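You operate a simulated robot arm through the tools that you are given. There is no shell and no other tool. Be economical: measure what you need, move in short steps, check, and stop when the job is done.

The job below is to be done with a simulated two-armed robot. You get a single attempt, and the scene is never put back.

## Task
Put the steel cup on the pa carton away on the ledge under the filter and oiler. Take the bundle of large forks on the pa carton and put it away on the top of the low red bench. Fetch the bundle of small forks from the top of the bagging bench and set it on the low shelf of the bench under the rail. Put the stack of small forks on the top of the bagging bench away on the top of the steel bench. Open the blue cover, take the brown paper roll and put it on the tray of the bag sealer, then shut the cover. Any order will do. Set down upright: steel cup.

The check looks at the end state, three seconds after you hand in, the way a careful person would. Anything else that was tipped, shoved, dropped, spilled or broken makes it a failure. A push-on lid holds only when it is set on centred and level and pressed home; a screw cap is set on level and turned clockwise until tight.

## Robot
Two 7-joint arms with fingered hands on one trunk, on a base that drives. Base frame: it is fixed to the floor where the robot stands at the start and does not move with it; the origin is under the middle of the robot, x ahead of it, y to its left, z up; the surface under the hand at the start is at about z = 1.003. Units: m, degrees, N and s.
The left shoulder is at the start at [0.073, 0.153, 1.209], the right one opposite. With the tool pointing down near the work surface each hand reaches from about 0.46 to 0.88 m from the robot's upright axis, wherever it stands, measured 20 degrees to its own side. Places, roughly: blue cover [0.1, 9.2, 0.9]; brown paper roll (6x6x3 cm) [0.1, 9.2, 0.9]; bundle of large forks [0.5, -0.25, 1]; bundle of small forks (13x3x3 cm) [0.5, 9.4, 0.8]; ledge under the filter and oiler (48x15 cm) [2.24, 5.3, 0.72]; low shelf of the bench under the rail [-3.4, 10.9, 0.3]; stack of small forks (13x3x3 cm) [0.3, 9.4, 0.8]; steel cup (7x7x7 cm) [0.7, -0.2, 1]; top of the low red bench [1, 2.1, 0.6]; top of the steel bench (54x24 cm) [1.64, 11.86, 0.8]; tray of the bag sealer [-0.9, 8.9, 0.9]. Payload 4 kg a hand.
Tool frame (each hand has its own): the origin (TCP) lies between the finger pads and is the grasp point; the fingertips stand 0.03 m ahead of it; z points along the fingers, y is the line along which they close. The gripper opens to 0.104 m. The gripper's body begins 0.035 m behind the TCP. The gripper is a hand of 3 fingers: y runs from the thumb to the fingers, the wrist lies at [-0.015, -0.104, -0.178] in the tool frame, and closing takes about 1.5 s.
Orientation is that of the tool frame in the base frame, as [roll, pitch, yaw] about the fixed x, y, z axes, in that order (R = Rz(yaw) Ry(pitch) Rx(roll)). With the fingers straight down and the wrist toward the robot, the tool's x, y and z point along [0, 1, 0], [1, 0, 0] and [0, 0, -1] of the base frame.

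## Interface
- The arms move only by the tool jog_arm. It takes "left_targets", "right_targets" or both (then of equal length, played together; a hand with none holds still); each is a list of rows, each a list of 6 numbers: the shift along the base's x, y, z in m, then the turn, a rotation vector about the base's x, y, z in degrees. In form: [[x, y, z, ax, ay, az], ...]. A call has 1 to 8 rows; each row shifts and turns the commanded pose from where the row before left it. "left_claw" and "right_claw" are, for a hand that has rows, the opening, from 0 (shut) to 1 (fully open), set as the call begins (left out, the last holds). Rows are played at 5 a second. More than 0.05 m and 8.6 degrees between two rows, or a gripper value outside its range, and nothing of the call is played. A pose out of reach is approached as far as the arm can. The call stops where the force on the tool passes 40 N (or 10 N more than at its start, if that is more) or the arm is blocked; 0.2 s more then pass. Each finger travels about 0.153 m/s and halts on what it meets, pressing with about 30 N; the grip force reading is that of the motor and also rises with nothing between the fingers. The clock runs only during rows and for 0.2 s after the last one: add rows that do not move to give the fingers time. It gives the time, the measured TCP pose, the force on the tool (base axes), the opening and the grip force at its end, in the units of the frame above (readings bear some noise), with the torque about the TCP (base axes, N m) and any sound that the robot's microphone picked up, and new pictures: "views" is both (left out), scene, wrist or none (wrist: the cameras of the hands that moved).
- Cameras (640 x 400 px; columns grow to the right, rows downward): "scene" is now at [0.1386, -0.033, 1.4447]; the picture's right is [-0.35, -0.94, -0.00], its down [-0.46, 0.17, -0.87] and it looks along [0.81, -0.30, -0.49] (base axes); focal length 250 px, centre (320, 200). "left" rides on the left gripper at [-0.064, -0.094, -0.117] in its tool frame; the picture's right is [-0.72, -0.33, 0.61], its down [0.64, -0.65, 0.41] and it looks along [0.27, 0.68, 0.68] (tool axes); focal length 238 px, centre (320, 200). "right" rides on the right gripper at [0.064, -0.094, -0.117] in its tool frame; the picture's right is [-0.72, 0.33, -0.61], its down [-0.64, -0.65, 0.40] and it looks along [-0.27, 0.68, 0.68] (tool axes); focal length 238 px, centre (320, 200).
- raise_lower(by): slides the trunk up (or, below 0, down) by that many m; the arms and the scene camera ride with it, the base frame stays. It gives what a move gives, with no picture.
- roll_base(legs): drives the robot by 1 to 6 legs, each [ahead, left, turn to the left] in m, m and degrees, along the robot's own axes; the way and the turn of a leg run together, so that a leg with both is an arc; at most 1.5 m and 180 degrees a leg. The arms and the cameras ride along, it lands a little off, and it stops where it bumps. It gives what a move gives, and a new picture of the scene camera.
- set_fingers(index, middle, thumb_bend, thumb_turn, hand): sets how far each is bent, from 0 (flat) to 1 (curled in); at 0.3 the hand is open as for a grip, at 0.7 the pads meet at the TCP. One left out holds its place. A second passes; each finger stops where it meets its share of the squeeze, and holds until it gets a number again. A gripper value or a shape takes the hand back. It gives what a move gives, with no picture; readings hold the bend of each and the force on the fingers (four entries, about 0 where the hand has none), thumb and palm. thumb_turn goes from beside the hand (0) to across from the fingers (1), as for a grip.
- grasp_type(shape, hand): the hand has 3 fingers and takes this shape, open, in about a second: jaw (thumb against the fingers, like two jaws); tri (thumb and two fingers); tip (a fingertip pinch); poke (one finger out to press); point (the index stretched); flat (the hand flat); cup (the hand cupped); fist (a fist). The gripper value then closes the fingers along that shape, each until it touches; the sizes above hold for jaw. It gives what a move gives, with no picture.
- turn_head(pan, tilt): turns the head with the scene camera to pan (to the left, within 86 degrees either way) and tilt (down, from -29 to 69), counted from straight ahead of the robot. It gives what a move gives, and a new picture of the scene camera.
- probe_pixels(camera, pixels): for up to 12 pixels [column, row] of the newest picture of that camera ("zoom" is the newest enlarged one), the place [x, y, z] in the base frame of the surface seen there, good to about 0.002 m. No time passes.
- enlarge(camera, box): a new picture of the part [left, top, right, bottom] of that camera's present view, enlarged. No time passes.
- finish_job(): hands the job in; it is judged then, once.

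Work in short steps. Measure before you move; look again where a grasp or a placing could have gone wrong, and mend it. You have 124 turns and 260 pictures in all, those below and enlarged ones among them. Open the grippers and draw the arms clear of the work before you hand the job in, unless the task says otherwise; then end with one line.

The tools are called after "Request:" by a JSON object that holds its "api" and its "payload". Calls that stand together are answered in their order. jog_arm: Moves the arms, as the interface text tells. Its arguments: {"type":"object","properties":{"left_targets":{"type":"array","items":{"type":"array","items":{"type":"number"}}},"left_claw":{"type":"number"},"right_targets":{"type":"array","items":{"type":"array","items":{"type":"number"}}},"right_claw":{"type":"number"},"views":{"type":"string","enum":["both","scene","wrist","none"]}},"required":[]} The other tools are called the same way: raise_lower (by) slides the trunk up or down; grasp_type (shape, hand) gives the hand a shape; set_fingers (index, middle, thumb_bend, thumb_turn, hand) moves the fingers one by one; roll_base (legs) drives the base; turn_head (pan, tilt) turns the head that bears the scene camera; probe_pixels (camera, pixels) gives the place of the surface under pixels of a picture; enlarge (camera, box) takes an enlarged picture of a part of a camera's view; finish_job () hands the job in.

At the start:

```text
clock: 0.0
left_position: [0.6317, 0.0079, 1.266]
left_ee_rot: [-179.9, -0.1, 90.1]
left_ft_force: [0.3, -0.4, -0.8]
left_wrist_torque: [0.03, 0.01, 0.03]
left_width: 0.1036
left_grasp_force: 0.1
left_shape: jaw
left_bend: [0.3, 0.3, 0.3, 0.98]
left_finger forces: [0.0, 0.0, 0.0, 0.0, 0.0, 0.0]
right_position: [0.4762, -0.3515, 1.2754]
right_ee_rot: [180.0, -0.1, 89.9]
right_ft_force: [0.1, -0.3, -0.3]
right_wrist_torque: [0.0, 0.0, 0.0]
right_width: 0.1038
right_grasp_force: 0.0
right_shape: jaw
right_bend: [0.3, 0.3, 0.3, 0.98]
right_finger forces: [0.0, 0.1, 0.0, 0.0, 0.0, 0.1]
trunk travel left (down, up): [-0.625, 0.315]
robot x, y, heading: [0.0025, -0.0018, 0.1]
head pan, tilt: [-20.5, 29.5]
```

scene: 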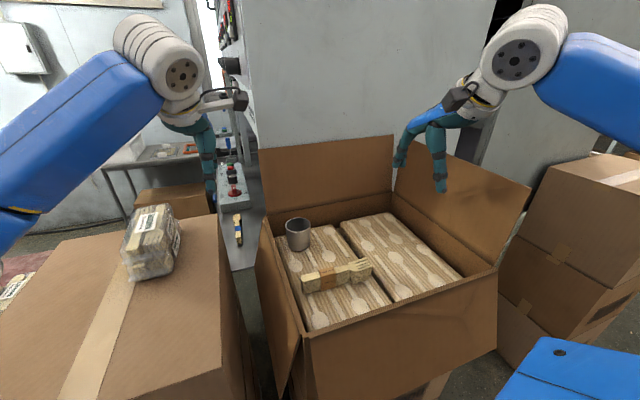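
right: 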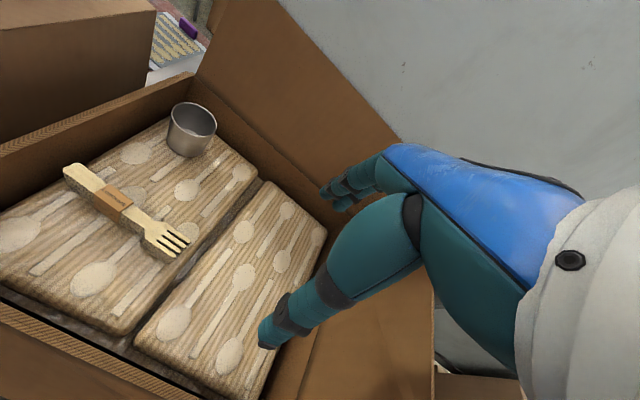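
left: 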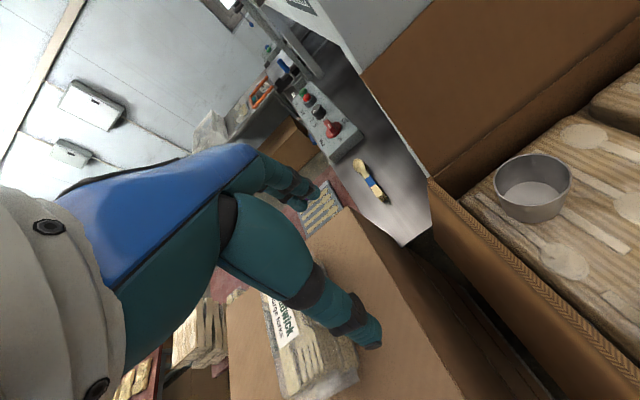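

The scene picture shows the cup at about (298,234) and the large forks bundle at (337,275), inside the open carton. I'll measure both and the carton's walls.

Request:
{"api": "probe_pixels", "payload": {"camera": "scene", "pixels": [[298, 221], [286, 222], [311, 222], [298, 246], [303, 280], [337, 275], [370, 266], [320, 250], [300, 330], [265, 225], [330, 300], [393, 140]]}}

Request:
{"api": "enlarge", "payload": {"camera": "scene", "box": [240, 180, 480, 330]}}

```text
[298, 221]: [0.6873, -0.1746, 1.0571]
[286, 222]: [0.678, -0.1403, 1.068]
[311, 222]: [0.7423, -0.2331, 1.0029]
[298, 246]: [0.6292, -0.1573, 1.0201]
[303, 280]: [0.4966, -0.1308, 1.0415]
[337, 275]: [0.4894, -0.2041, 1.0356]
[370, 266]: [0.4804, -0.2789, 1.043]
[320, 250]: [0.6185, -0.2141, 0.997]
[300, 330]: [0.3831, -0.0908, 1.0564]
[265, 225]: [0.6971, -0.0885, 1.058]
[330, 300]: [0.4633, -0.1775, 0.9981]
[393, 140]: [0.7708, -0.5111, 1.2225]
```

```text
2.67 times, centred on (360, 255) of scene
```

zoom: 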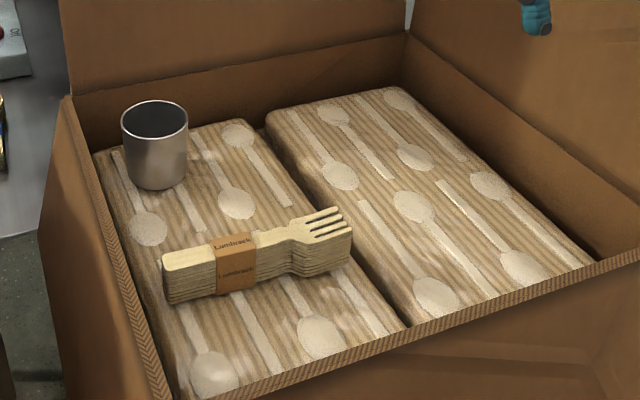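

Zoom shows the rim and fork tops clearly; probing them there for centres.

Request:
{"api": "probe_pixels", "payload": {"camera": "zoom", "pixels": [[123, 118], [187, 118], [154, 102], [154, 137], [158, 187], [232, 242], [222, 268], [175, 258], [330, 228], [180, 285], [345, 228], [70, 110]]}}

Request:
{"api": "probe_pixels", "payload": {"camera": "right", "pixels": [[75, 170], [115, 203], [165, 245], [120, 192], [107, 212], [193, 106], [172, 118], [215, 125], [195, 140], [55, 240]]}}

```text
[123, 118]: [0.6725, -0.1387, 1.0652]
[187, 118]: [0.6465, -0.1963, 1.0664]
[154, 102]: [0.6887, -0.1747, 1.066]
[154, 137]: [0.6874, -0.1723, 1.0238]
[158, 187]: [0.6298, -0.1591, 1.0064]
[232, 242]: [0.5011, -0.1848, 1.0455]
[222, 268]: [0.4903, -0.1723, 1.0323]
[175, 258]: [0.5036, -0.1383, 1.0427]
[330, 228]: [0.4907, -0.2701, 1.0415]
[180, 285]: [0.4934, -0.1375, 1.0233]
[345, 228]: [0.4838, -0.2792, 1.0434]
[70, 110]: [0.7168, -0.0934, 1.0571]
```

```text
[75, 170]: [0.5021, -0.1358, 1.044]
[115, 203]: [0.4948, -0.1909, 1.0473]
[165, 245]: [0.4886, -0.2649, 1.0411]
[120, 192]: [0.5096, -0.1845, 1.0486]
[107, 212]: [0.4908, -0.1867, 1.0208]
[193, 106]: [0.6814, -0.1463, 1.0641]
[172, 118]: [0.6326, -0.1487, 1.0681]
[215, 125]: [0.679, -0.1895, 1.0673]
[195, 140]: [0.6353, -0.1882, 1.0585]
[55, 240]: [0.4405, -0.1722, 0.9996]
```

Forks: centre about (0.497,-0.2), top 1.045, bottom 0.998, turned about -7°. Cup centre (0.660,-0.168). I bring the right hand above the forks first.

Request:
{"api": "jog_arm", "payload": {"right_targets": [[0.0055, 0.038, 0, 0, 0, -1.7], [0.0055, 0.038, 0, 0, 0, -1.7], [0.0055, 0.038, 0, 0, 0, -1.7], [0.0045, 0.0375, 0, 0, 0, -1.6], [0, 0, -0.045, 0, 0, 0], [0, 0, -0.045, 0, 0, 0], [0, 0, -0.045, 0, 0, 0], [0, 0, -0.025, 0, 0, 0]], "right_claw": 1, "views": "both"}}

```text
clock: 1.8
left_position: [0.6309, 0.0086, 1.2651]
left_ee_rot: [-180.0, 0.0, 90.0]
left_ft_force: [-0.1, -0.3, 0.4]
left_wrist_torque: [0.02, 0.0, 0.0]
left_width: 0.1036
left_grasp_force: 0.2
left_shape: jaw
left_bend: [0.3, 0.3, 0.3, 0.98]
left_finger forces: [0.1, 0.1, 0.1, 0.0, 0.0, 0.0]
right_position: [0.4963, -0.2008, 1.117]
right_ee_rot: [180.0, -0.1, 83.1]
right_ft_force: [-1.4, -0.1, 0.1]
right_wrist_torque: [0.01, 0.01, 0.0]
right_width: 0.1036
right_grasp_force: 0.0
right_shape: jaw
right_bend: [0.3, 0.3, 0.3, 0.98]
right_finger forces: [0.0, 0.0, 0.1, 0.1, 0.0, 0.0]
trunk travel left (down, up): [-0.625, 0.315]
robot x, y, heading: [0.0055, -0.0007, -0.0]
head pan, tilt: [-20.5, 29.5]
```

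scene: 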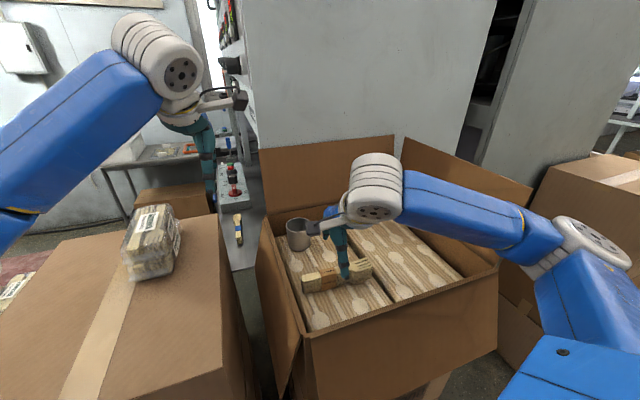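
right: 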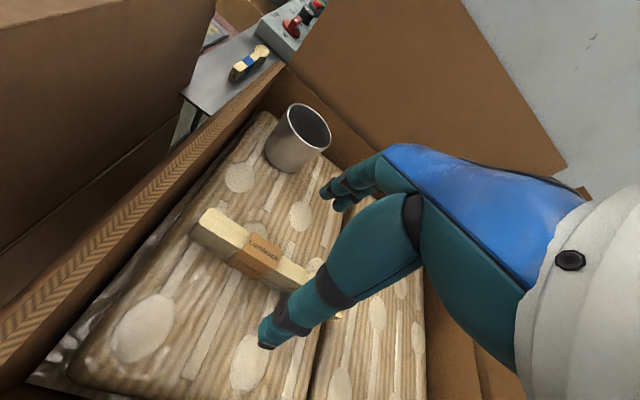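

The hand stands over the bundle between thumb and fingers. Lowering 0.085 and closing.

Request:
{"api": "jog_arm", "payload": {"right_targets": [[0, 0, -0.045, 0, 0, 0], [0, 0, -0.04, 0, 0, 0], [0, 0, 0, 0, 0, 0]], "views": "none"}}

Request:
{"api": "jog_arm", "payload": {"right_targets": [[0, 0, 0, 0, 0, 0], [0, 0, 0, 0, 0, 0], [0, 0, 0, 0, 0, 0], [0, 0, 0, 0, 0, 0], [0, 0, 0, 0, 0, 0], [0, 0, 0, 0, 0, 0], [0, 0, 0, 0, 0, 0], [0, 0, 0, 0, 0, 0]], "right_claw": 0, "views": "wrist"}}

```text
clock: 2.6
left_position: [0.629, 0.0085, 1.2658]
left_ee_rot: [179.9, 0.0, 90.0]
left_ft_force: [0.3, -0.3, -0.3]
left_wrist_torque: [-0.05, 0.0, 0.02]
left_width: 0.1038
left_grasp_force: 0.0
left_shape: jaw
left_bend: [0.3, 0.3, 0.3, 0.98]
left_finger forces: [0.1, 0.0, 0.1, 0.0, 0.0, 0.0]
right_position: [0.4946, -0.1999, 1.0343]
right_ee_rot: [179.9, -0.1, 83.2]
right_ft_force: [-0.2, 0.4, 0.4]
right_wrist_torque: [-0.01, 0.01, 0.04]
right_width: 0.1036
right_grasp_force: 0.1
right_shape: jaw
right_bend: [0.3, 0.3, 0.3, 0.98]
right_finger forces: [0.0, 0.1, 0.0, 0.0, 0.0, 0.0]
trunk travel left (down, up): [-0.625, 0.315]
robot x, y, heading: [0.0011, 0.0032, -0.1]
head pan, tilt: [-20.5, 29.5]
```

```text
clock: 4.4
left_position: [0.6299, 0.0084, 1.2664]
left_ee_rot: [180.0, 0.0, 89.9]
left_ft_force: [-0.3, -0.1, 0.5]
left_wrist_torque: [-0.02, 0.01, 0.0]
left_width: 0.1035
left_grasp_force: 0.1
left_shape: jaw
left_bend: [0.3, 0.3, 0.3, 0.98]
left_finger forces: [0.0, 0.1, 0.0, 0.0, 0.0, 0.1]
right_position: [0.4946, -0.1994, 1.0343]
right_ee_rot: [-180.0, -0.1, 83.2]
right_ft_force: [1.5, -0.1, 0.0]
right_wrist_torque: [0.04, -0.04, 0.0]
right_width: 0.0129
right_grasp_force: 30.3
right_shape: jaw
right_bend: [0.72, 0.6, 0.74, 1.0]
right_finger forces: [19.7, 8.2, 0.1, 0.1, 26.6, 0.1]
trunk travel left (down, up): [-0.625, 0.315]
robot x, y, heading: [-0.0002, 0.0014, -0.0]
head pan, tilt: [-20.5, 29.5]
```

right: 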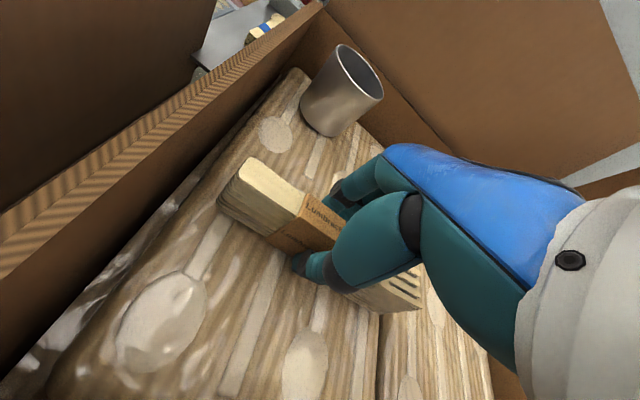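

The bundle is gripped (forces ~27 N each side). Lifting and moving back to the right.

Request:
{"api": "jog_arm", "payload": {"right_targets": [[0, 0, 0.045, 0, 0, 0], [0, 0, 0.045, 0, 0, 0], [0, 0, 0.045, 0, 0, 0], [0, 0, 0.045, 0, 0, 0], [0, 0, 0.045, 0, 0, 0], [0, -0.045, 0.02, 0, 0, 0], [0, -0.045, 0, 0, 0, 0], [0, -0.045, 0, 0, 0, 0]], "views": "both"}}

```text
clock: 6.2
left_position: [0.6292, 0.0051, 1.2668]
left_ee_rot: [179.8, -0.3, 90.1]
left_ft_force: [0.2, 0.5, 0.2]
left_wrist_torque: [0.0, -0.03, 0.04]
left_width: 0.1038
left_grasp_force: 0.1
left_shape: jaw
left_bend: [0.3, 0.3, 0.3, 0.98]
left_finger forces: [0.1, 0.1, 0.0, 0.1, 0.0, 0.0]
right_position: [0.4936, -0.3382, 1.2788]
right_ee_rot: [179.8, -0.3, 83.3]
right_ft_force: [0.7, -1.4, -0.1]
right_wrist_torque: [0.03, -0.01, 0.01]
right_width: 0.013
right_grasp_force: 29.6
right_shape: jaw
right_bend: [0.72, 0.6, 0.74, 1.0]
right_finger forces: [18.5, 8.1, 0.1, 0.0, 26.6, 0.0]
trunk travel left (down, up): [-0.625, 0.315]
robot x, y, heading: [0.0012, 0.0022, 0.3]
head pan, tilt: [-20.5, 29.5]
```

scene: 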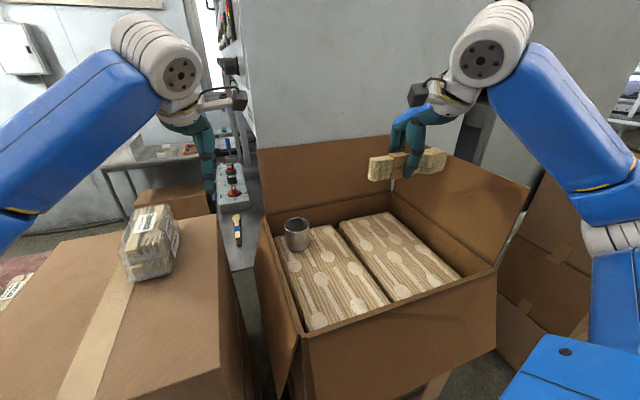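
right: 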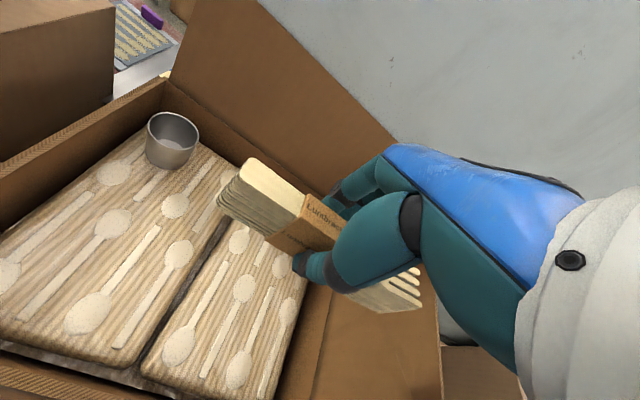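

The right hand holds the bundle safely. Now the left hand goes above the cup at (0.660,-0.168).

Request:
{"api": "jog_arm", "payload": {"left_targets": [[0.0075, -0.044, 0, 0, 0, 0], [0.0075, -0.044, 0, 0, 0, 0], [0.0075, -0.044, 0, 0, 0, 0], [0.0075, -0.044, 0, 0, 0, 0], [0, 0, -0.045, 0, 0, 0], [0, 0, -0.045, 0, 0, 0], [0, 0, -0.03, 0, 0, 0], [0, 0, 0, 0, 0, 0]], "left_claw": 0.9, "views": "both"}}

```text
clock: 8.0
left_position: [0.6598, -0.1686, 1.1463]
left_ee_rot: [179.9, -0.1, 90.0]
left_ft_force: [0.3, 0.8, -0.9]
left_wrist_torque: [0.0, -0.02, 0.0]
left_width: 0.0939
left_grasp_force: 0.2
left_shape: jaw
left_bend: [0.29, 0.32, 0.35, 0.98]
left_finger forces: [0.0, 0.0, 0.0, 0.0, 0.1, 0.1]
right_position: [0.4948, -0.3364, 1.2781]
right_ee_rot: [180.0, -0.2, 83.1]
right_ft_force: [0.4, 0.1, -1.0]
right_wrist_torque: [0.0, 0.01, -0.02]
right_width: 0.0129
right_grasp_force: 29.8
right_shape: jaw
right_bend: [0.72, 0.6, 0.74, 1.0]
right_finger forces: [18.6, 8.1, 0.0, 0.0, 26.6, 0.0]
trunk travel left (down, up): [-0.625, 0.315]
robot x, y, heading: [0.0002, -0.0033, 0.3]
head pan, tilt: [-20.5, 29.5]
```

scene: 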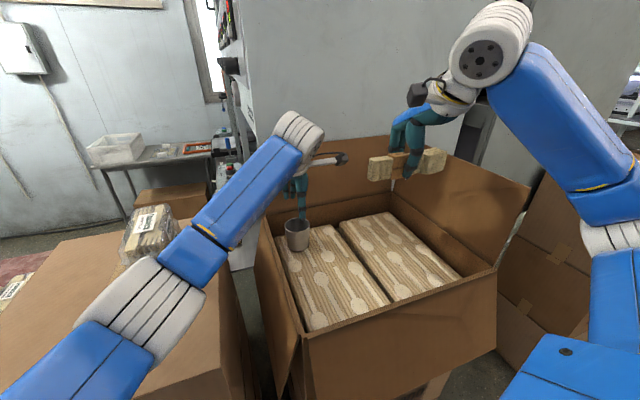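
left: 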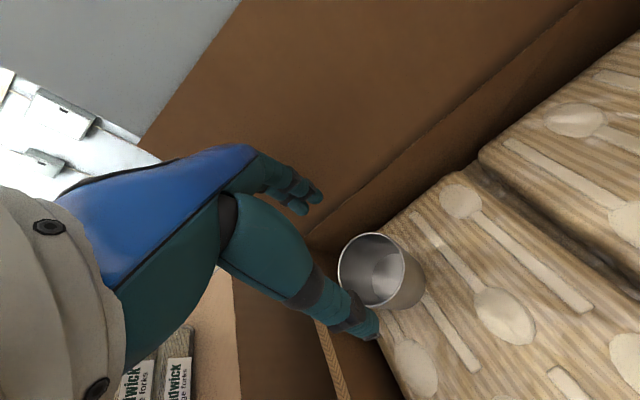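

Fingers straddle the cup. Before lowering, I check the elbow's height against the package on the left carton.

Request:
{"api": "probe_pixels", "payload": {"camera": "scene", "pixels": [[150, 205], [135, 235], [170, 225], [240, 200], [190, 260], [120, 330], [150, 300], [100, 260], [225, 300]]}}

Request:
{"api": "enlarge", "payload": {"camera": "scene", "box": [240, 130, 400, 250]}}

```text
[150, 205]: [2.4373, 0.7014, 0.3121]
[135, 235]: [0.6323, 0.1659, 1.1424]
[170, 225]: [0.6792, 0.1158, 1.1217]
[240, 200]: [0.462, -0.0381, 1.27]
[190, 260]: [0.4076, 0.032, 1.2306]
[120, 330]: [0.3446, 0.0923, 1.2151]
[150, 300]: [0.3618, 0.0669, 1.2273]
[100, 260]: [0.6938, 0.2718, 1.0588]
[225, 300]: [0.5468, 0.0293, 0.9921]
```

```text
3.33 times, centred on (320, 190) of scene
```

zoom: 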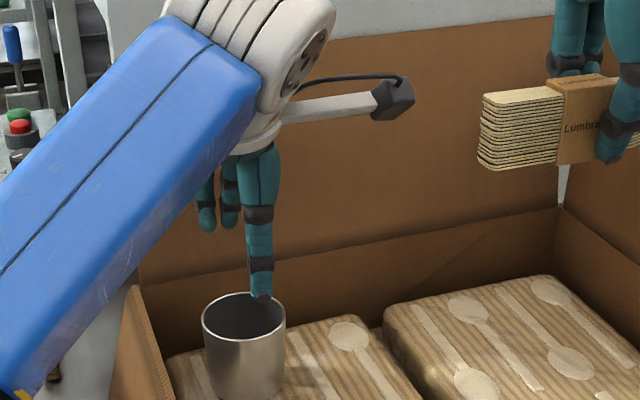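

The elbow would come close to the left carton (top z≈1.06), so I raise the trunk 0.12 to keep the elbow higher and then lower the hand.

Request:
{"api": "raise_lower", "payload": {"by": 0.12}}

Request:
{"api": "jog_arm", "payload": {"left_targets": [[0, 0, -0.045, 0, 0, 0], [0, 0, -0.045, 0, 0, 0], [0, 0, -0.045, 0, 0, 0], [0, 0, -0.03, 0, 0, 0], [0, 0, 0, 0, 0, 0]], "views": "both"}}

```text
clock: 9.5
left_position: [0.66, -0.167, 1.2661]
left_ee_rot: [-179.9, -0.1, 90.0]
left_ft_force: [0.1, 0.0, -0.3]
left_wrist_torque: [0.0, 0.03, -0.01]
left_width: 0.0937
left_grasp_force: 0.2
left_shape: jaw
left_bend: [0.29, 0.32, 0.35, 0.98]
left_finger forces: [0.0, 0.1, 0.0, 0.0, 0.0, 0.1]
right_position: [0.4949, -0.3359, 1.3991]
right_ee_rot: [179.9, -0.1, 83.1]
right_ft_force: [0.7, -0.3, -0.8]
right_wrist_torque: [0.01, -0.02, 0.0]
right_width: 0.013
right_grasp_force: 30.1
right_shape: jaw
right_bend: [0.72, 0.6, 0.74, 1.0]
right_finger forces: [18.5, 8.1, 0.0, 0.1, 26.5, 0.0]
trunk travel left (down, up): [-0.745, 0.195]
robot x, y, heading: [0.0009, 0.0015, 0.3]
head pan, tilt: [-20.5, 29.5]
```

```text
clock: 10.7
left_position: [0.6627, -0.1683, 1.1028]
left_ee_rot: [-180.0, -0.1, 90.0]
left_ft_force: [0.5, -0.3, 0.2]
left_wrist_torque: [0.04, -0.04, 0.01]
left_width: 0.0937
left_grasp_force: 0.0
left_shape: jaw
left_bend: [0.29, 0.32, 0.35, 0.98]
left_finger forces: [0.0, 0.0, 0.0, 0.0, 0.0, 0.0]
right_position: [0.4958, -0.3366, 1.3989]
right_ee_rot: [179.9, -0.2, 83.2]
right_ft_force: [0.4, -1.3, -1.0]
right_wrist_torque: [0.02, 0.0, 0.03]
right_width: 0.0129
right_grasp_force: 29.9
right_shape: jaw
right_bend: [0.72, 0.6, 0.74, 1.0]
right_finger forces: [18.5, 8.2, 0.1, 0.0, 26.6, 0.1]
trunk travel left (down, up): [-0.745, 0.195]
robot x, y, heading: [0.0011, -0.0004, -0.0]
head pan, tilt: [-20.5, 29.5]
```

scene: 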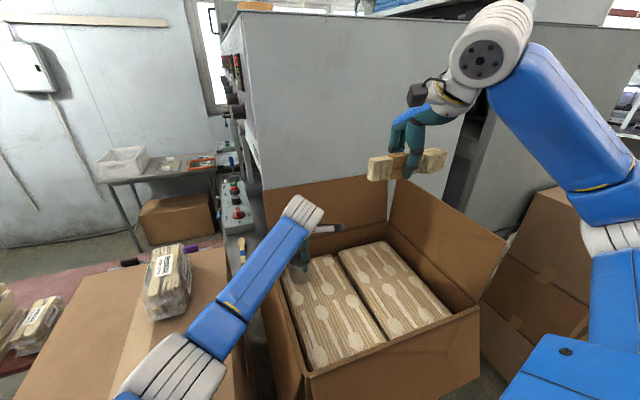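
left: 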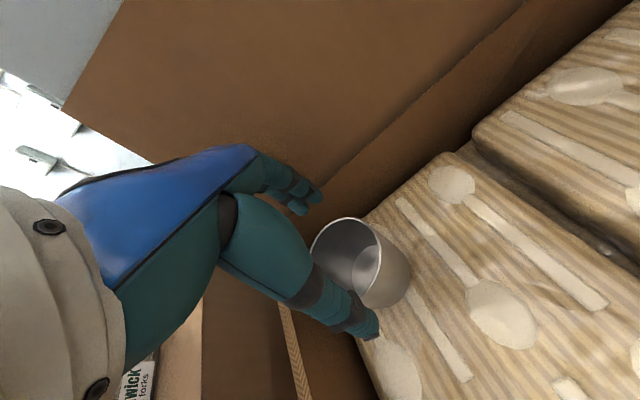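

Fingers still straddle the cup with clearance; lowering the last 0.06 and closing.

Request:
{"api": "jog_arm", "payload": {"left_targets": [[-0.001, 0, -0.03, 0, 0, 0], [-0.001, 0, -0.03, 0, 0, 0], [0, 0, 0, 0, 0, 0]], "views": "wrist"}}

```text
clock: 11.5
left_position: [0.6608, -0.1683, 1.0404]
left_ee_rot: [-180.0, 0.1, 90.0]
left_ft_force: [0.3, 0.4, 0.5]
left_wrist_torque: [-0.02, 0.02, -0.04]
left_width: 0.0936
left_grasp_force: 0.1
left_shape: jaw
left_bend: [0.29, 0.32, 0.35, 0.98]
left_finger forces: [0.0, 0.1, 0.0, 0.0, 0.5, 0.1]
right_position: [0.4939, -0.3353, 1.3996]
right_ee_rot: [179.9, -0.1, 83.2]
right_ft_force: [-0.4, -1.0, -0.4]
right_wrist_torque: [0.01, 0.0, 0.01]
right_width: 0.013
right_grasp_force: 30.4
right_shape: jaw
right_bend: [0.72, 0.6, 0.74, 1.0]
right_finger forces: [18.5, 8.1, 0.1, 0.0, 26.6, 0.0]
trunk travel left (down, up): [-0.745, 0.195]
robot x, y, heading: [-0.0013, 0.0028, -0.0]
head pan, tilt: [-20.5, 29.5]
```

left: 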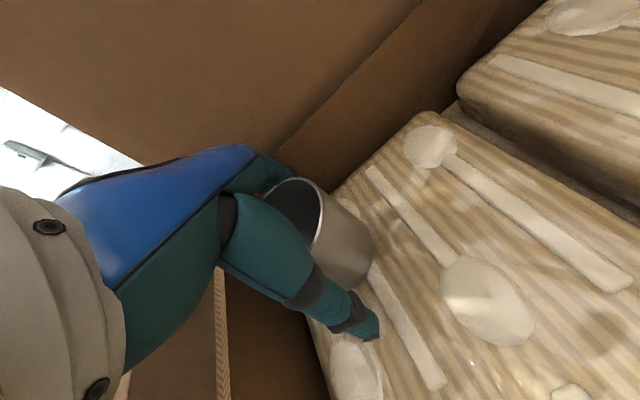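

Positioned around the cup; closing the left hand and waiting for it.

Request:
{"api": "jog_arm", "payload": {"left_targets": [[0, 0, 0, 0, 0, 0], [0, 0, 0, 0, 0, 0], [0, 0, 0, 0, 0, 0], [0, 0, 0, 0, 0, 0], [0, 0, 0, 0, 0, 0], [0, 0, 0, 0, 0, 0], [0, 0, 0, 0, 0, 0]], "left_claw": 0, "views": "wrist"}}

```text
clock: 13.1
left_position: [0.6606, -0.1679, 1.0404]
left_ee_rot: [179.9, 0.0, 89.9]
left_ft_force: [0.1, 0.1, 0.3]
left_wrist_torque: [0.02, -0.02, 0.03]
left_width: 0.0515
left_grasp_force: 30.1
left_shape: jaw
left_bend: [0.74, 0.45, 0.69, 1.0]
left_finger forces: [18.0, 9.3, 0.0, 0.0, 27.2, 0.0]
right_position: [0.4959, -0.3362, 1.3994]
right_ee_rot: [179.9, -0.1, 83.2]
right_ft_force: [-1.1, -0.4, -1.9]
right_wrist_torque: [0.01, 0.01, 0.03]
right_width: 0.0125
right_grasp_force: 30.0
right_shape: jaw
right_bend: [0.72, 0.6, 0.74, 1.0]
right_finger forces: [18.5, 8.2, 0.0, 0.1, 26.6, 0.1]
trunk travel left (down, up): [-0.745, 0.195]
robot x, y, heading: [0.0012, 0.0038, 0.0]
head pan, tilt: [-20.5, 29.5]
```

left: 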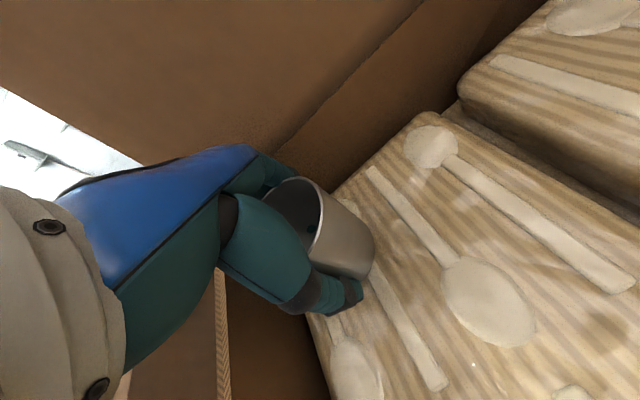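

Gripped at 27 N. Lifting the cup straight up, then back to the left start position.

Request:
{"api": "jog_arm", "payload": {"left_targets": [[0, 0, 0.045, 0, 0, 0], [0, 0, 0.045, 0, 0, 0], [0, 0, 0.045, 0, 0, 0], [0, 0, 0.045, 0, 0, 0], [0, 0, 0.045, 0, 0, 0], [0, 0, 0.045, 0, 0, 0], [0, 0, 0.045, 0, 0, 0], [0, 0, 0.045, 0, 0, 0]], "views": "wrist"}}

Request:
{"api": "jog_arm", "payload": {"left_targets": [[-0.02, 0.045, 0, 0, 0, 0], [-0.02, 0.045, 0, 0, 0, 0], [-0.02, 0.045, 0, 0, 0, 0], [-0.02, 0.045, 0, 0, 0, 0], [-0.02, 0.045, 0, 0, 0, 0], [-0.02, 0.045, 0, 0, 0, 0], [-0.02, 0.045, 0, 0, 0, 0]], "views": "scene"}}

```text
clock: 14.9
left_position: [0.6556, -0.1666, 1.4007]
left_ee_rot: [-180.0, -0.1, 90.1]
left_ft_force: [1.1, 0.2, 0.0]
left_wrist_torque: [0.0, 0.0, 0.03]
left_width: 0.0515
left_grasp_force: 30.6
left_shape: jaw
left_bend: [0.74, 0.45, 0.69, 1.0]
left_finger forces: [18.0, 9.4, 0.0, 0.0, 27.1, 0.1]
right_position: [0.4936, -0.3354, 1.4003]
right_ee_rot: [179.8, -0.2, 83.3]
right_ft_force: [0.7, -1.0, -0.5]
right_wrist_torque: [0.05, -0.02, -0.01]
right_width: 0.0132
right_grasp_force: 29.8
right_shape: jaw
right_bend: [0.72, 0.6, 0.74, 1.0]
right_finger forces: [18.5, 8.1, 0.0, 0.0, 26.5, 0.0]
trunk travel left (down, up): [-0.745, 0.195]
robot x, y, heading: [0.0026, 0.0014, -0.0]
head pan, tilt: [-20.5, 29.5]
```

left: 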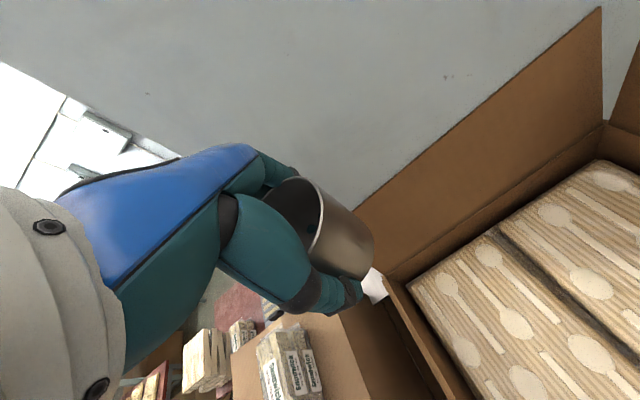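

```text
clock: 16.7
left_position: [0.5906, 0.206, 1.4143]
left_ee_rot: [179.1, -0.3, 96.3]
left_ft_force: [-0.3, 0.4, -0.4]
left_wrist_torque: [-0.04, 0.02, 0.02]
left_width: 0.0507
left_grasp_force: 29.6
left_shape: jaw
left_bend: [0.74, 0.46, 0.7, 1.0]
left_finger forces: [17.8, 9.9, 0.1, 0.1, 27.2, 0.0]
left hand out of reach, approached as far as the arm can: row 3, 4, 5, 6, 7
right_position: [0.4934, -0.3345, 1.4009]
right_ee_rot: [179.8, -0.1, 83.2]
right_ft_force: [0.5, -0.8, -1.5]
right_wrist_torque: [0.0, 0.0, -0.05]
right_width: 0.0128
right_grasp_force: 30.4
right_shape: jaw
right_bend: [0.72, 0.6, 0.74, 1.0]
right_finger forces: [18.7, 8.2, 0.0, 0.0, 26.7, 0.0]
trunk travel left (down, up): [-0.745, 0.195]
robot x, y, heading: [-0.0012, 0.0026, -0.1]
head pan, tilt: [-20.5, 29.5]
stopped in row 7 (left hand): the arm was blocked; the commanded pose is now the measured one
```

scene: 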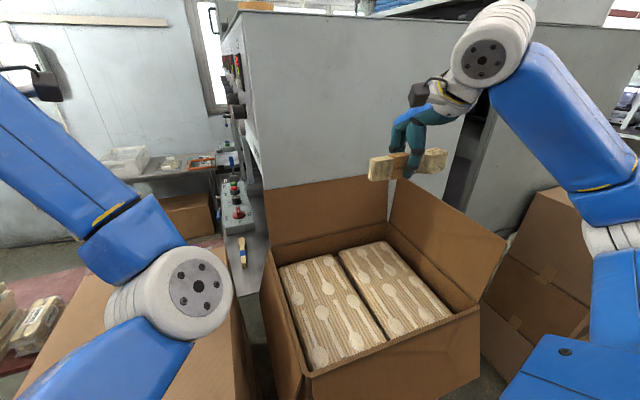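

Both objects are in hand. Now I look around to plan the drive to the red bench at about (1, 2.1).

Request:
{"api": "turn_head", "payload": {"pan": 60, "tilt": 25}}

Request:
{"api": "turn_head", "payload": {"pan": 86, "tilt": 35}}

```text
clock: 18.2
left_position: [0.5905, 0.2042, 1.4159]
left_ee_rot: [179.0, -0.3, 96.2]
left_ft_force: [-0.2, 0.4, 0.1]
left_wrist_torque: [0.01, 0.01, -0.01]
left_width: 0.0507
left_grasp_force: 29.9
left_shape: jaw
left_bend: [0.74, 0.46, 0.7, 1.0]
left_finger forces: [17.8, 9.9, 0.0, 0.0, 27.2, 0.1]
right_position: [0.4924, -0.3338, 1.4001]
right_ee_rot: [179.8, -0.1, 83.2]
right_ft_force: [0.4, 0.0, -0.5]
right_wrist_torque: [0.03, 0.0, -0.01]
right_width: 0.013
right_grasp_force: 30.4
right_shape: jaw
right_bend: [0.72, 0.6, 0.74, 1.0]
right_finger forces: [18.5, 8.2, 0.1, 0.1, 26.6, 0.0]
trunk travel left (down, up): [-0.745, 0.195]
robot x, y, heading: [0.0, 0.003, 0.4]
head pan, tilt: [60.0, 25.0]
```

scene: 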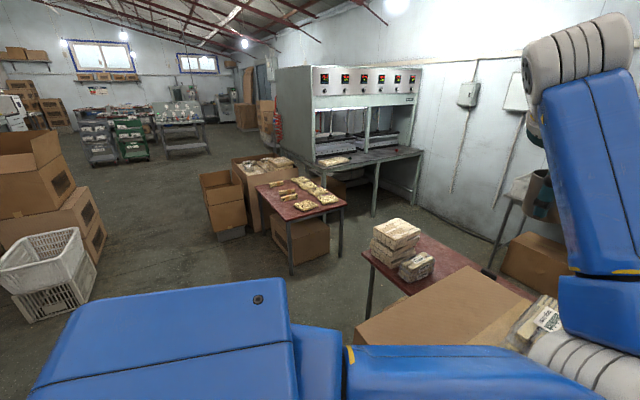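

```text
clock: 19.1
left_position: [0.5896, 0.2046, 1.4161]
left_ee_rot: [178.9, -0.4, 96.2]
left_ft_force: [0.7, 0.7, -1.6]
left_wrist_torque: [0.01, 0.02, -0.03]
left_width: 0.0507
left_grasp_force: 30.3
left_shape: jaw
left_bend: [0.74, 0.46, 0.7, 1.0]
left_finger forces: [17.8, 9.9, 0.0, 0.0, 27.2, 0.1]
right_position: [0.491, -0.3349, 1.4016]
right_ee_rot: [179.8, 0.0, 83.1]
right_ft_force: [-0.8, 0.3, 0.1]
right_wrist_torque: [0.0, -0.02, 0.0]
right_width: 0.0129
right_grasp_force: 30.2
right_shape: jaw
right_bend: [0.72, 0.6, 0.74, 1.0]
right_finger forces: [18.6, 8.2, 0.0, 0.1, 26.7, 0.0]
trunk travel left (down, up): [-0.745, 0.195]
robot x, y, heading: [0.0005, 0.0002, 0.0]
head pan, tilt: [85.9, 35.0]
```

scene: 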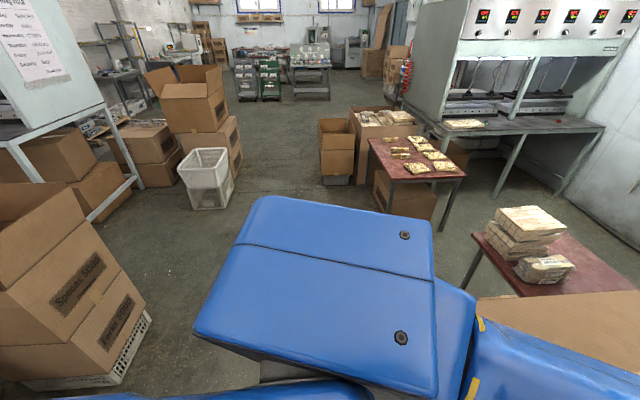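

Two red tables are visible. I probe them, the floor gaps and the far equipment.

Request:
{"api": "probe_pixels", "payload": {"camera": "scene", "pixels": [[370, 140], [465, 178], [405, 182], [430, 135], [475, 236], [600, 260], [330, 180], [230, 205], [350, 230], [365, 130], [140, 320], [540, 270]]}}

Request:
{"api": "enlarge", "payload": {"camera": "scene", "box": [320, 80, 520, 220]}}

```text
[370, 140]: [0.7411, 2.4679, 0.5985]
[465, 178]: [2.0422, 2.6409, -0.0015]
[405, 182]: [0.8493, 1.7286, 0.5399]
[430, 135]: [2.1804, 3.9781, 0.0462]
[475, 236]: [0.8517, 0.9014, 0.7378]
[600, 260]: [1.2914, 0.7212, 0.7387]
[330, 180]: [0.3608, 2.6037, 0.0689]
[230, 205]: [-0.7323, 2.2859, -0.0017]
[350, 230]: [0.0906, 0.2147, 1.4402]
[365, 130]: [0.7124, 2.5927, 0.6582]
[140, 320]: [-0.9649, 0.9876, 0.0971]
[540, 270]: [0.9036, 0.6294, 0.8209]
```

```text
2.86 times, centred on (420, 150) of scene
```

zoom: 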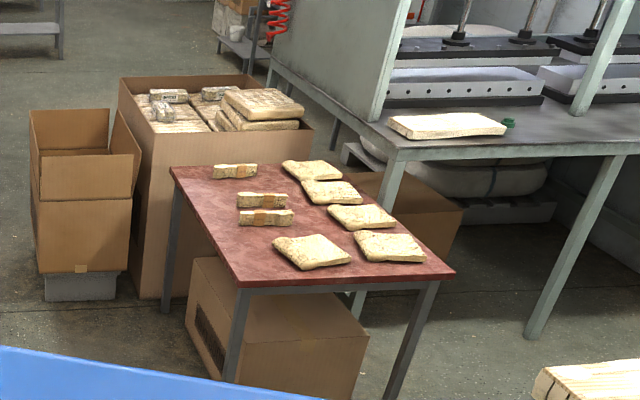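

The red bench top is about z 0.6 with free space at its near-left corner (zoom (240,260)). I probe its outline and the objects on it.

Request:
{"api": "probe_pixels", "payload": {"camera": "zoom", "pixels": [[172, 172], [240, 280], [445, 272], [280, 163], [213, 180], [238, 245], [290, 252], [240, 222], [258, 165], [235, 255], [45, 290], [60, 140]]}}

```text
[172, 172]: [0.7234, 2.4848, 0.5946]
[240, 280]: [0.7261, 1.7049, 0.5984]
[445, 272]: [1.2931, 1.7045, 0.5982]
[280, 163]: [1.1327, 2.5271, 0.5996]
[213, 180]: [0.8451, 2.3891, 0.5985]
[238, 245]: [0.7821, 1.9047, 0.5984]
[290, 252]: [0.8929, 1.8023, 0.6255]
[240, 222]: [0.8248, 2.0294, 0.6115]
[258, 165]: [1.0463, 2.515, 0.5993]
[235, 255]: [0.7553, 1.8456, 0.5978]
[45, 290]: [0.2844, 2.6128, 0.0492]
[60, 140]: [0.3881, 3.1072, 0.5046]
```

I drive: back 0.2, left 2.0 in two legs, then forward, stopping west of the bench near (0.15, 2.02).

Request:
{"api": "roll_base", "payload": {"legs": [[-0.2, 0, 0], [0, 1.0, 0], [0, 1.02, 0], [0.3, 0, 0]]}}

Request:
{"api": "turn_head", "payload": {"pan": -10, "tilt": 55}}

```text
clock: 32.1
left_position: [0.6606, 2.2415, 1.4176]
left_ee_rot: [178.8, -0.4, 98.0]
left_ft_force: [0.2, 0.7, -1.3]
left_wrist_torque: [0.02, -0.01, 0.01]
left_width: 0.0508
left_grasp_force: 30.6
left_shape: jaw
left_bend: [0.74, 0.46, 0.7, 1.0]
left_finger forces: [17.8, 9.7, 0.0, 0.1, 27.3, 0.0]
right_position: [0.5802, 1.6995, 1.4016]
right_ee_rot: [179.5, 0.0, 85.0]
right_ft_force: [0.6, -0.7, -0.3]
right_wrist_torque: [0.04, 0.01, 0.0]
right_width: 0.0128
right_grasp_force: 30.2
right_shape: jaw
right_bend: [0.72, 0.6, 0.74, 1.0]
right_finger forces: [18.4, 8.2, 0.1, 0.0, 26.7, 0.0]
trunk travel left (down, up): [-0.745, 0.195]
robot x, y, heading: [0.0811, 2.0199, 1.8]
head pan, tilt: [85.9, 35.0]
```

scene: 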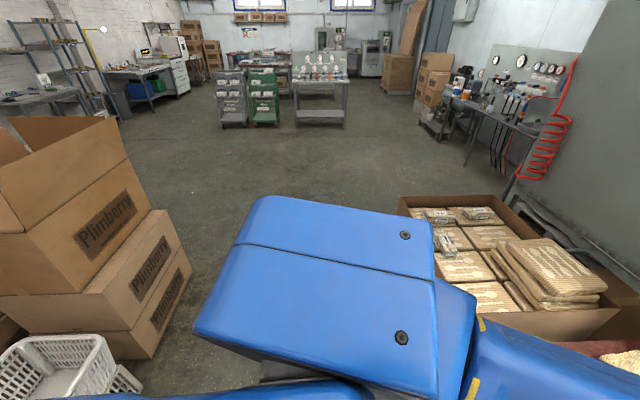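

```text
clock: 33.8
left_position: [0.6638, 2.2449, 1.4157]
left_ee_rot: [178.9, -0.3, 98.1]
left_ft_force: [0.0, 0.8, -0.9]
left_wrist_torque: [-0.04, 0.0, 0.03]
left_width: 0.0507
left_grasp_force: 30.1
left_shape: jaw
left_bend: [0.74, 0.46, 0.7, 1.0]
left_finger forces: [18.0, 9.9, 0.0, 0.1, 27.2, 0.1]
right_position: [0.5828, 1.7017, 1.4011]
right_ee_rot: [179.9, 0.0, 85.0]
right_ft_force: [0.0, -0.5, -1.1]
right_wrist_torque: [-0.01, 0.01, 0.0]
right_width: 0.013
right_grasp_force: 30.1
right_shape: jaw
right_bend: [0.72, 0.6, 0.74, 1.0]
right_finger forces: [18.4, 8.2, 0.1, 0.0, 26.7, 0.0]
trunk travel left (down, up): [-0.745, 0.195]
robot x, y, heading: [0.0798, 2.0196, 1.8]
head pan, tilt: [-10.0, 55.0]
```

scene: 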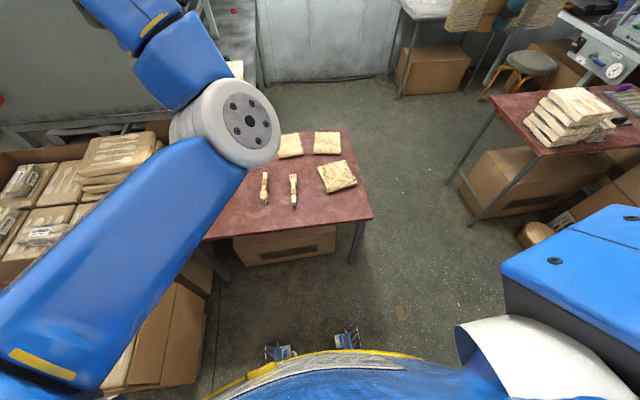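

The robot stands well. Before lowering the trunk I check where the left elbow and upper arm are relative to the carton and bench.

Request:
{"api": "probe_pixels", "payload": {"camera": "scene", "pixels": [[240, 120], [265, 110], [100, 280], [230, 180], [20, 270], [120, 150], [330, 175], [290, 215], [225, 215], [370, 215], [200, 290]]}}

```text
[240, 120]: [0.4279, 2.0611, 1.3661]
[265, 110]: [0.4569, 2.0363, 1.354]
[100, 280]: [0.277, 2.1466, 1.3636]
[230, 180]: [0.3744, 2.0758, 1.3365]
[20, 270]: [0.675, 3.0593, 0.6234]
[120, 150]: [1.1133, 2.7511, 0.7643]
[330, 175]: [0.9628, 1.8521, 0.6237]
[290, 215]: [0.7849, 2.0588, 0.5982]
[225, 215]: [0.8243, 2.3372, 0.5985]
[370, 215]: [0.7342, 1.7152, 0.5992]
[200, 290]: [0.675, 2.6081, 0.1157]
```

The elbow is at z≈1.3, clear of everything below by 0.7. Lowering the trunk 0.5.

Request:
{"api": "raise_lower", "payload": {"by": -0.5}}

Request:
{"api": "jog_arm", "payload": {"right_targets": [[0.044, 0.02, 0, 0, 0, 0], [0.044, 0.02, 0, 0, 0, 0], [0.044, 0.02, 0, 0, 0, 0], [0.044, 0.02, 0, 0, 0, 0], [0.038, 0.02, 0, 0, 0, 0], [0, 0.018, -0.045, 0, 0, 0], [0, 0, -0.045, 0, 0, 0], [0, 0, -0.045, 0, 0, 0]], "views": "both"}}

```text
refused: -0.5 is not a number from -0.4 to 0.4
```

```text
clock: 35.6
left_position: [0.6641, 2.2425, 1.4159]
left_ee_rot: [178.9, -0.4, 98.2]
left_ft_force: [0.1, -0.8, -0.8]
left_wrist_torque: [-0.02, 0.0, 0.01]
left_width: 0.051
left_grasp_force: 30.1
left_shape: jaw
left_bend: [0.74, 0.46, 0.7, 1.0]
left_finger forces: [17.9, 9.9, 0.0, 0.0, 27.2, 0.0]
right_position: [0.7957, 1.8172, 1.2642]
right_ee_rot: [179.7, -0.2, 85.0]
right_ft_force: [-0.6, -0.4, -0.5]
right_wrist_torque: [0.05, 0.0, -0.03]
right_width: 0.0127
right_grasp_force: 30.6
right_shape: jaw
right_bend: [0.72, 0.6, 0.74, 1.0]
right_finger forces: [18.4, 8.1, 0.0, 0.0, 26.3, 0.0]
trunk travel left (down, up): [-0.745, 0.195]
robot x, y, heading: [0.0825, 2.0236, 1.9]
head pan, tilt: [-10.0, 55.0]
```

scene: 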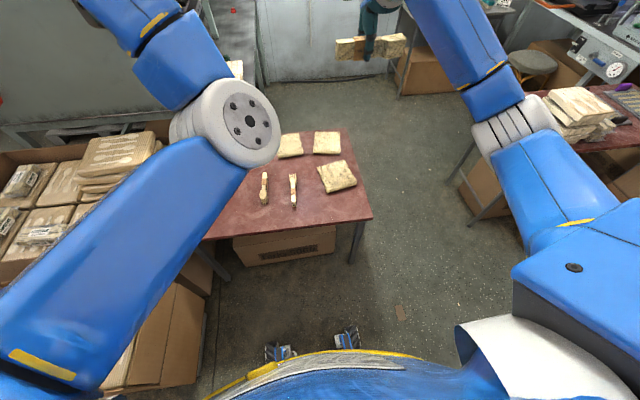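
right: 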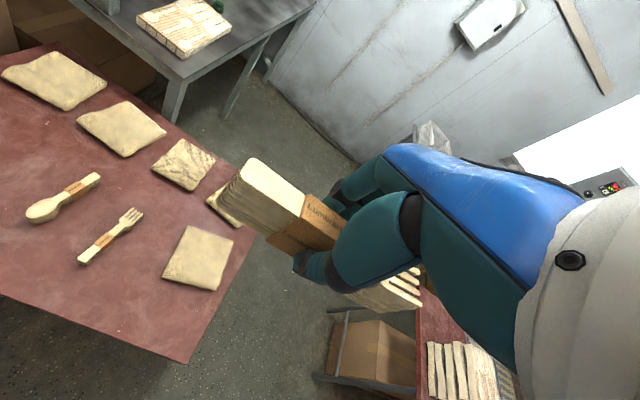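

The trunk limit is 0.4 per call; lowering 0.4 now. The bundle stands over (0.796,1.817).

Request:
{"api": "probe_pixels", "payload": {"camera": "scene", "pixels": [[325, 192], [356, 184], [294, 203], [320, 172], [346, 160]]}}

Request:
{"api": "raise_lower", "payload": {"by": -0.4}}

Request:
{"api": "jog_arm", "payload": {"right_targets": [[0, 0.005, -0.045, 0, 0, 0], [0, 0.005, -0.045, 0, 0, 0], [0, 0, -0.04, 0, 0, 0], [0, 0, 0, 0, 0, 0]], "views": "both"}}

```text
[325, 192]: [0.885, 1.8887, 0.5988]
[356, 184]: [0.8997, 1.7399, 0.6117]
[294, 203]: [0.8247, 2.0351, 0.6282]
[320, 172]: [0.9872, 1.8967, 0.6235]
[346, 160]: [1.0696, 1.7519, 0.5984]
```

```text
clock: 39.4
left_position: [0.661, 2.2468, 1.0163]
left_ee_rot: [178.9, -0.2, 98.3]
left_ft_force: [0.1, 0.0, 0.5]
left_wrist_torque: [0.0, 0.01, -0.01]
left_width: 0.0505
left_grasp_force: 29.9
left_shape: jaw
left_bend: [0.74, 0.46, 0.7, 1.0]
left_finger forces: [17.9, 9.9, 0.0, 0.0, 27.1, 0.0]
right_position: [0.7937, 1.8201, 0.8653]
right_ee_rot: [179.7, 0.0, 85.0]
right_ft_force: [-0.8, 0.0, 0.0]
right_wrist_torque: [0.0, -0.04, 0.0]
right_width: 0.013
right_grasp_force: 30.2
right_shape: jaw
right_bend: [0.72, 0.6, 0.74, 1.0]
right_finger forces: [18.4, 8.0, 0.0, 0.0, 26.3, 0.1]
trunk travel left (down, up): [-0.345, 0.595]
robot x, y, heading: [0.0794, 2.0229, 2.0]
head pan, tilt: [-10.0, 55.0]
```

```text
clock: 40.4
left_position: [0.6625, 2.2457, 1.0171]
left_ee_rot: [178.9, -0.3, 98.2]
left_ft_force: [0.3, -0.8, -0.2]
left_wrist_torque: [0.0, -0.01, 0.03]
left_width: 0.0508
left_grasp_force: 29.8
left_shape: jaw
left_bend: [0.74, 0.46, 0.7, 1.0]
left_finger forces: [17.9, 9.9, 0.1, 0.0, 27.1, 0.0]
right_position: [0.7931, 1.8294, 0.7345]
right_ee_rot: [179.6, -0.1, 85.0]
right_ft_force: [0.6, 0.3, -0.6]
right_wrist_torque: [-0.03, 0.0, -0.01]
right_width: 0.0128
right_grasp_force: 29.9
right_shape: jaw
right_bend: [0.72, 0.6, 0.74, 1.0]
right_finger forces: [18.5, 8.1, 0.0, 0.0, 26.4, 0.1]
trunk travel left (down, up): [-0.345, 0.595]
robot x, y, heading: [0.0788, 2.0194, 1.9]
head pan, tilt: [-10.0, 55.0]
```

scene: 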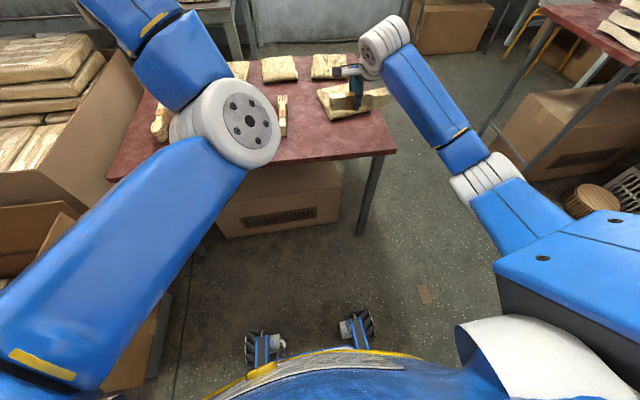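
right: 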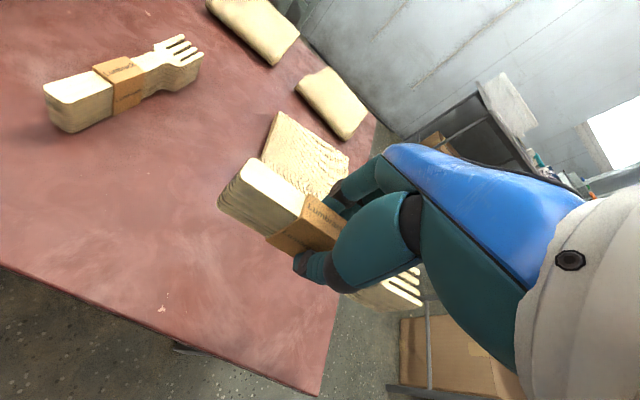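

All clear: the bag edge is at x 0.885. Lowering 0.097 to the table (target z 0.637) in small final steps.

Request:
{"api": "jog_arm", "payload": {"right_targets": [[0, 0, -0.04, 0, 0, 0], [0, 0, -0.04, 0, 0, 0], [0, 0, -0.012, 0, 0, 0], [0, 0, -0.004, 0, 0, 0], [0, 0, 0, 0, 0, 0]], "views": "wrist"}}

```text
clock: 41.6
left_position: [0.6625, 2.2467, 1.0159]
left_ee_rot: [178.9, -0.2, 98.2]
left_ft_force: [0.3, 0.1, -0.7]
left_wrist_torque: [-0.02, -0.01, -0.01]
left_width: 0.0507
left_grasp_force: 29.9
left_shape: jaw
left_bend: [0.74, 0.46, 0.7, 1.0]
left_finger forces: [17.9, 9.9, 0.1, 0.0, 27.0, 0.1]
right_position: [0.7936, 1.83, 0.6398]
right_ee_rot: [179.7, 0.0, 85.0]
right_ft_force: [1.0, 0.0, -0.5]
right_wrist_torque: [0.02, 0.02, -0.01]
right_width: 0.0129
right_grasp_force: 30.0
right_shape: jaw
right_bend: [0.72, 0.6, 0.74, 1.0]
right_finger forces: [18.4, 8.0, 0.0, 0.0, 26.5, 0.1]
trunk travel left (down, up): [-0.345, 0.595]
robot x, y, heading: [0.0812, 2.0247, 1.7]
head pan, tilt: [-10.0, 55.0]
```

right: 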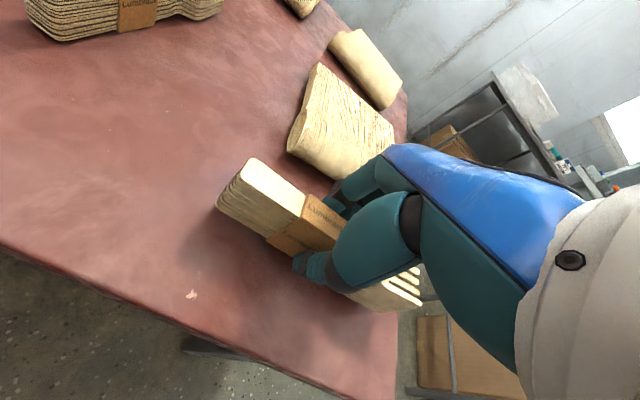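

No contact yet at 0.640; stepping down a few mm more until contact shows.

Request:
{"api": "jog_arm", "payload": {"right_targets": [[0, 0, -0.002, 0, 0, 0], [0, 0, -0.002, 0, 0, 0], [0, 0, -0.001, 0, 0, 0], [0, 0, 0, 0, 0, 0]], "views": "none"}}

```text
clock: 42.6
left_position: [0.6614, 2.2465, 1.0166]
left_ee_rot: [179.0, -0.3, 98.3]
left_ft_force: [1.0, 0.7, -0.3]
left_wrist_torque: [-0.01, -0.02, -0.03]
left_width: 0.0507
left_grasp_force: 29.8
left_shape: jaw
left_bend: [0.74, 0.46, 0.7, 1.0]
left_finger forces: [17.9, 9.9, 0.0, 0.0, 27.1, 0.0]
right_position: [0.7924, 1.8292, 0.6352]
right_ee_rot: [179.7, -0.1, 85.0]
right_ft_force: [0.0, 0.3, -1.3]
right_wrist_torque: [0.0, 0.01, -0.01]
right_width: 0.0128
right_grasp_force: 30.3
right_shape: jaw
right_bend: [0.72, 0.6, 0.74, 1.0]
right_finger forces: [18.4, 8.0, 0.0, 0.0, 26.4, 0.1]
trunk travel left (down, up): [-0.345, 0.595]
robot x, y, heading: [0.0766, 2.0208, 1.8]
head pan, tilt: [-10.0, 55.0]
```

Practically at the table; another 3 mm, then open half-way.

Request:
{"api": "jog_arm", "payload": {"right_targets": [[0, 0, -0.002, 0, 0, 0], [0, 0, -0.001, 0, 0, 0], [0, 0, 0, 0, 0, 0]], "views": "none"}}

Request:
{"api": "jog_arm", "payload": {"right_targets": [[0, 0, 0, 0, 0, 0], [0, 0, 0, 0, 0, 0], [0, 0, 0, 0, 0, 0], [0, 0, 0, 0, 0, 0]], "right_claw": 0.6, "views": "wrist"}}

```text
clock: 43.4
left_position: [0.6605, 2.2468, 1.0163]
left_ee_rot: [178.9, -0.3, 98.2]
left_ft_force: [-0.2, -0.3, -0.9]
left_wrist_torque: [0.02, 0.0, 0.03]
left_width: 0.051
left_grasp_force: 30.7
left_shape: jaw
left_bend: [0.74, 0.46, 0.7, 1.0]
left_finger forces: [17.9, 9.9, 0.0, 0.0, 27.1, 0.0]
right_position: [0.7942, 1.8312, 0.6318]
right_ee_rot: [179.8, -0.1, 85.0]
right_ft_force: [0.2, -0.4, -0.8]
right_wrist_torque: [0.0, 0.01, 0.01]
right_width: 0.0128
right_grasp_force: 30.3
right_shape: jaw
right_bend: [0.72, 0.6, 0.74, 1.0]
right_finger forces: [18.4, 8.2, 0.0, 0.0, 26.4, 0.0]
trunk travel left (down, up): [-0.345, 0.595]
robot x, y, heading: [0.0796, 2.019, 2.0]
head pan, tilt: [-10.0, 55.0]
```

```text
clock: 44.4
left_position: [0.6615, 2.2463, 1.0163]
left_ee_rot: [178.9, -0.3, 98.2]
left_ft_force: [-0.1, -0.4, -1.0]
left_wrist_torque: [-0.03, 0.01, 0.03]
left_width: 0.0506
left_grasp_force: 30.1
left_shape: jaw
left_bend: [0.74, 0.46, 0.7, 1.0]
left_finger forces: [17.8, 10.0, 0.0, 0.0, 27.2, 0.1]
right_position: [0.7934, 1.8303, 0.6317]
right_ee_rot: [179.6, 0.1, 85.0]
right_ft_force: [0.8, 0.2, -0.2]
right_wrist_torque: [-0.02, 0.0, 0.0]
right_width: 0.0619
right_grasp_force: 0.0
right_shape: jaw
right_bend: [0.29, 0.41, 0.65, 1.0]
right_finger forces: [0.0, 0.0, 0.1, 0.0, 0.0, 0.1]
trunk travel left (down, up): [-0.345, 0.595]
robot x, y, heading: [0.0818, 2.0264, 2.1]
head pan, tilt: [-10.0, 55.0]
```

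right: 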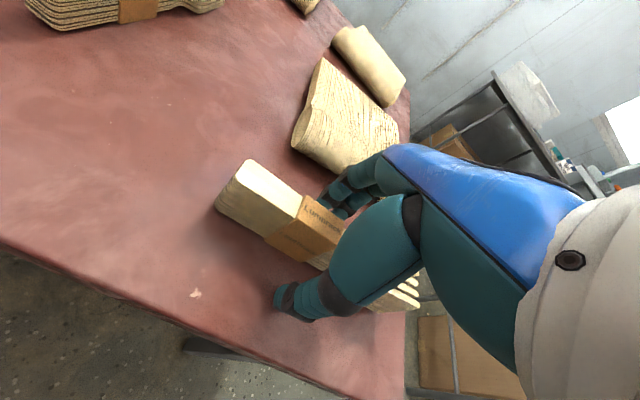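

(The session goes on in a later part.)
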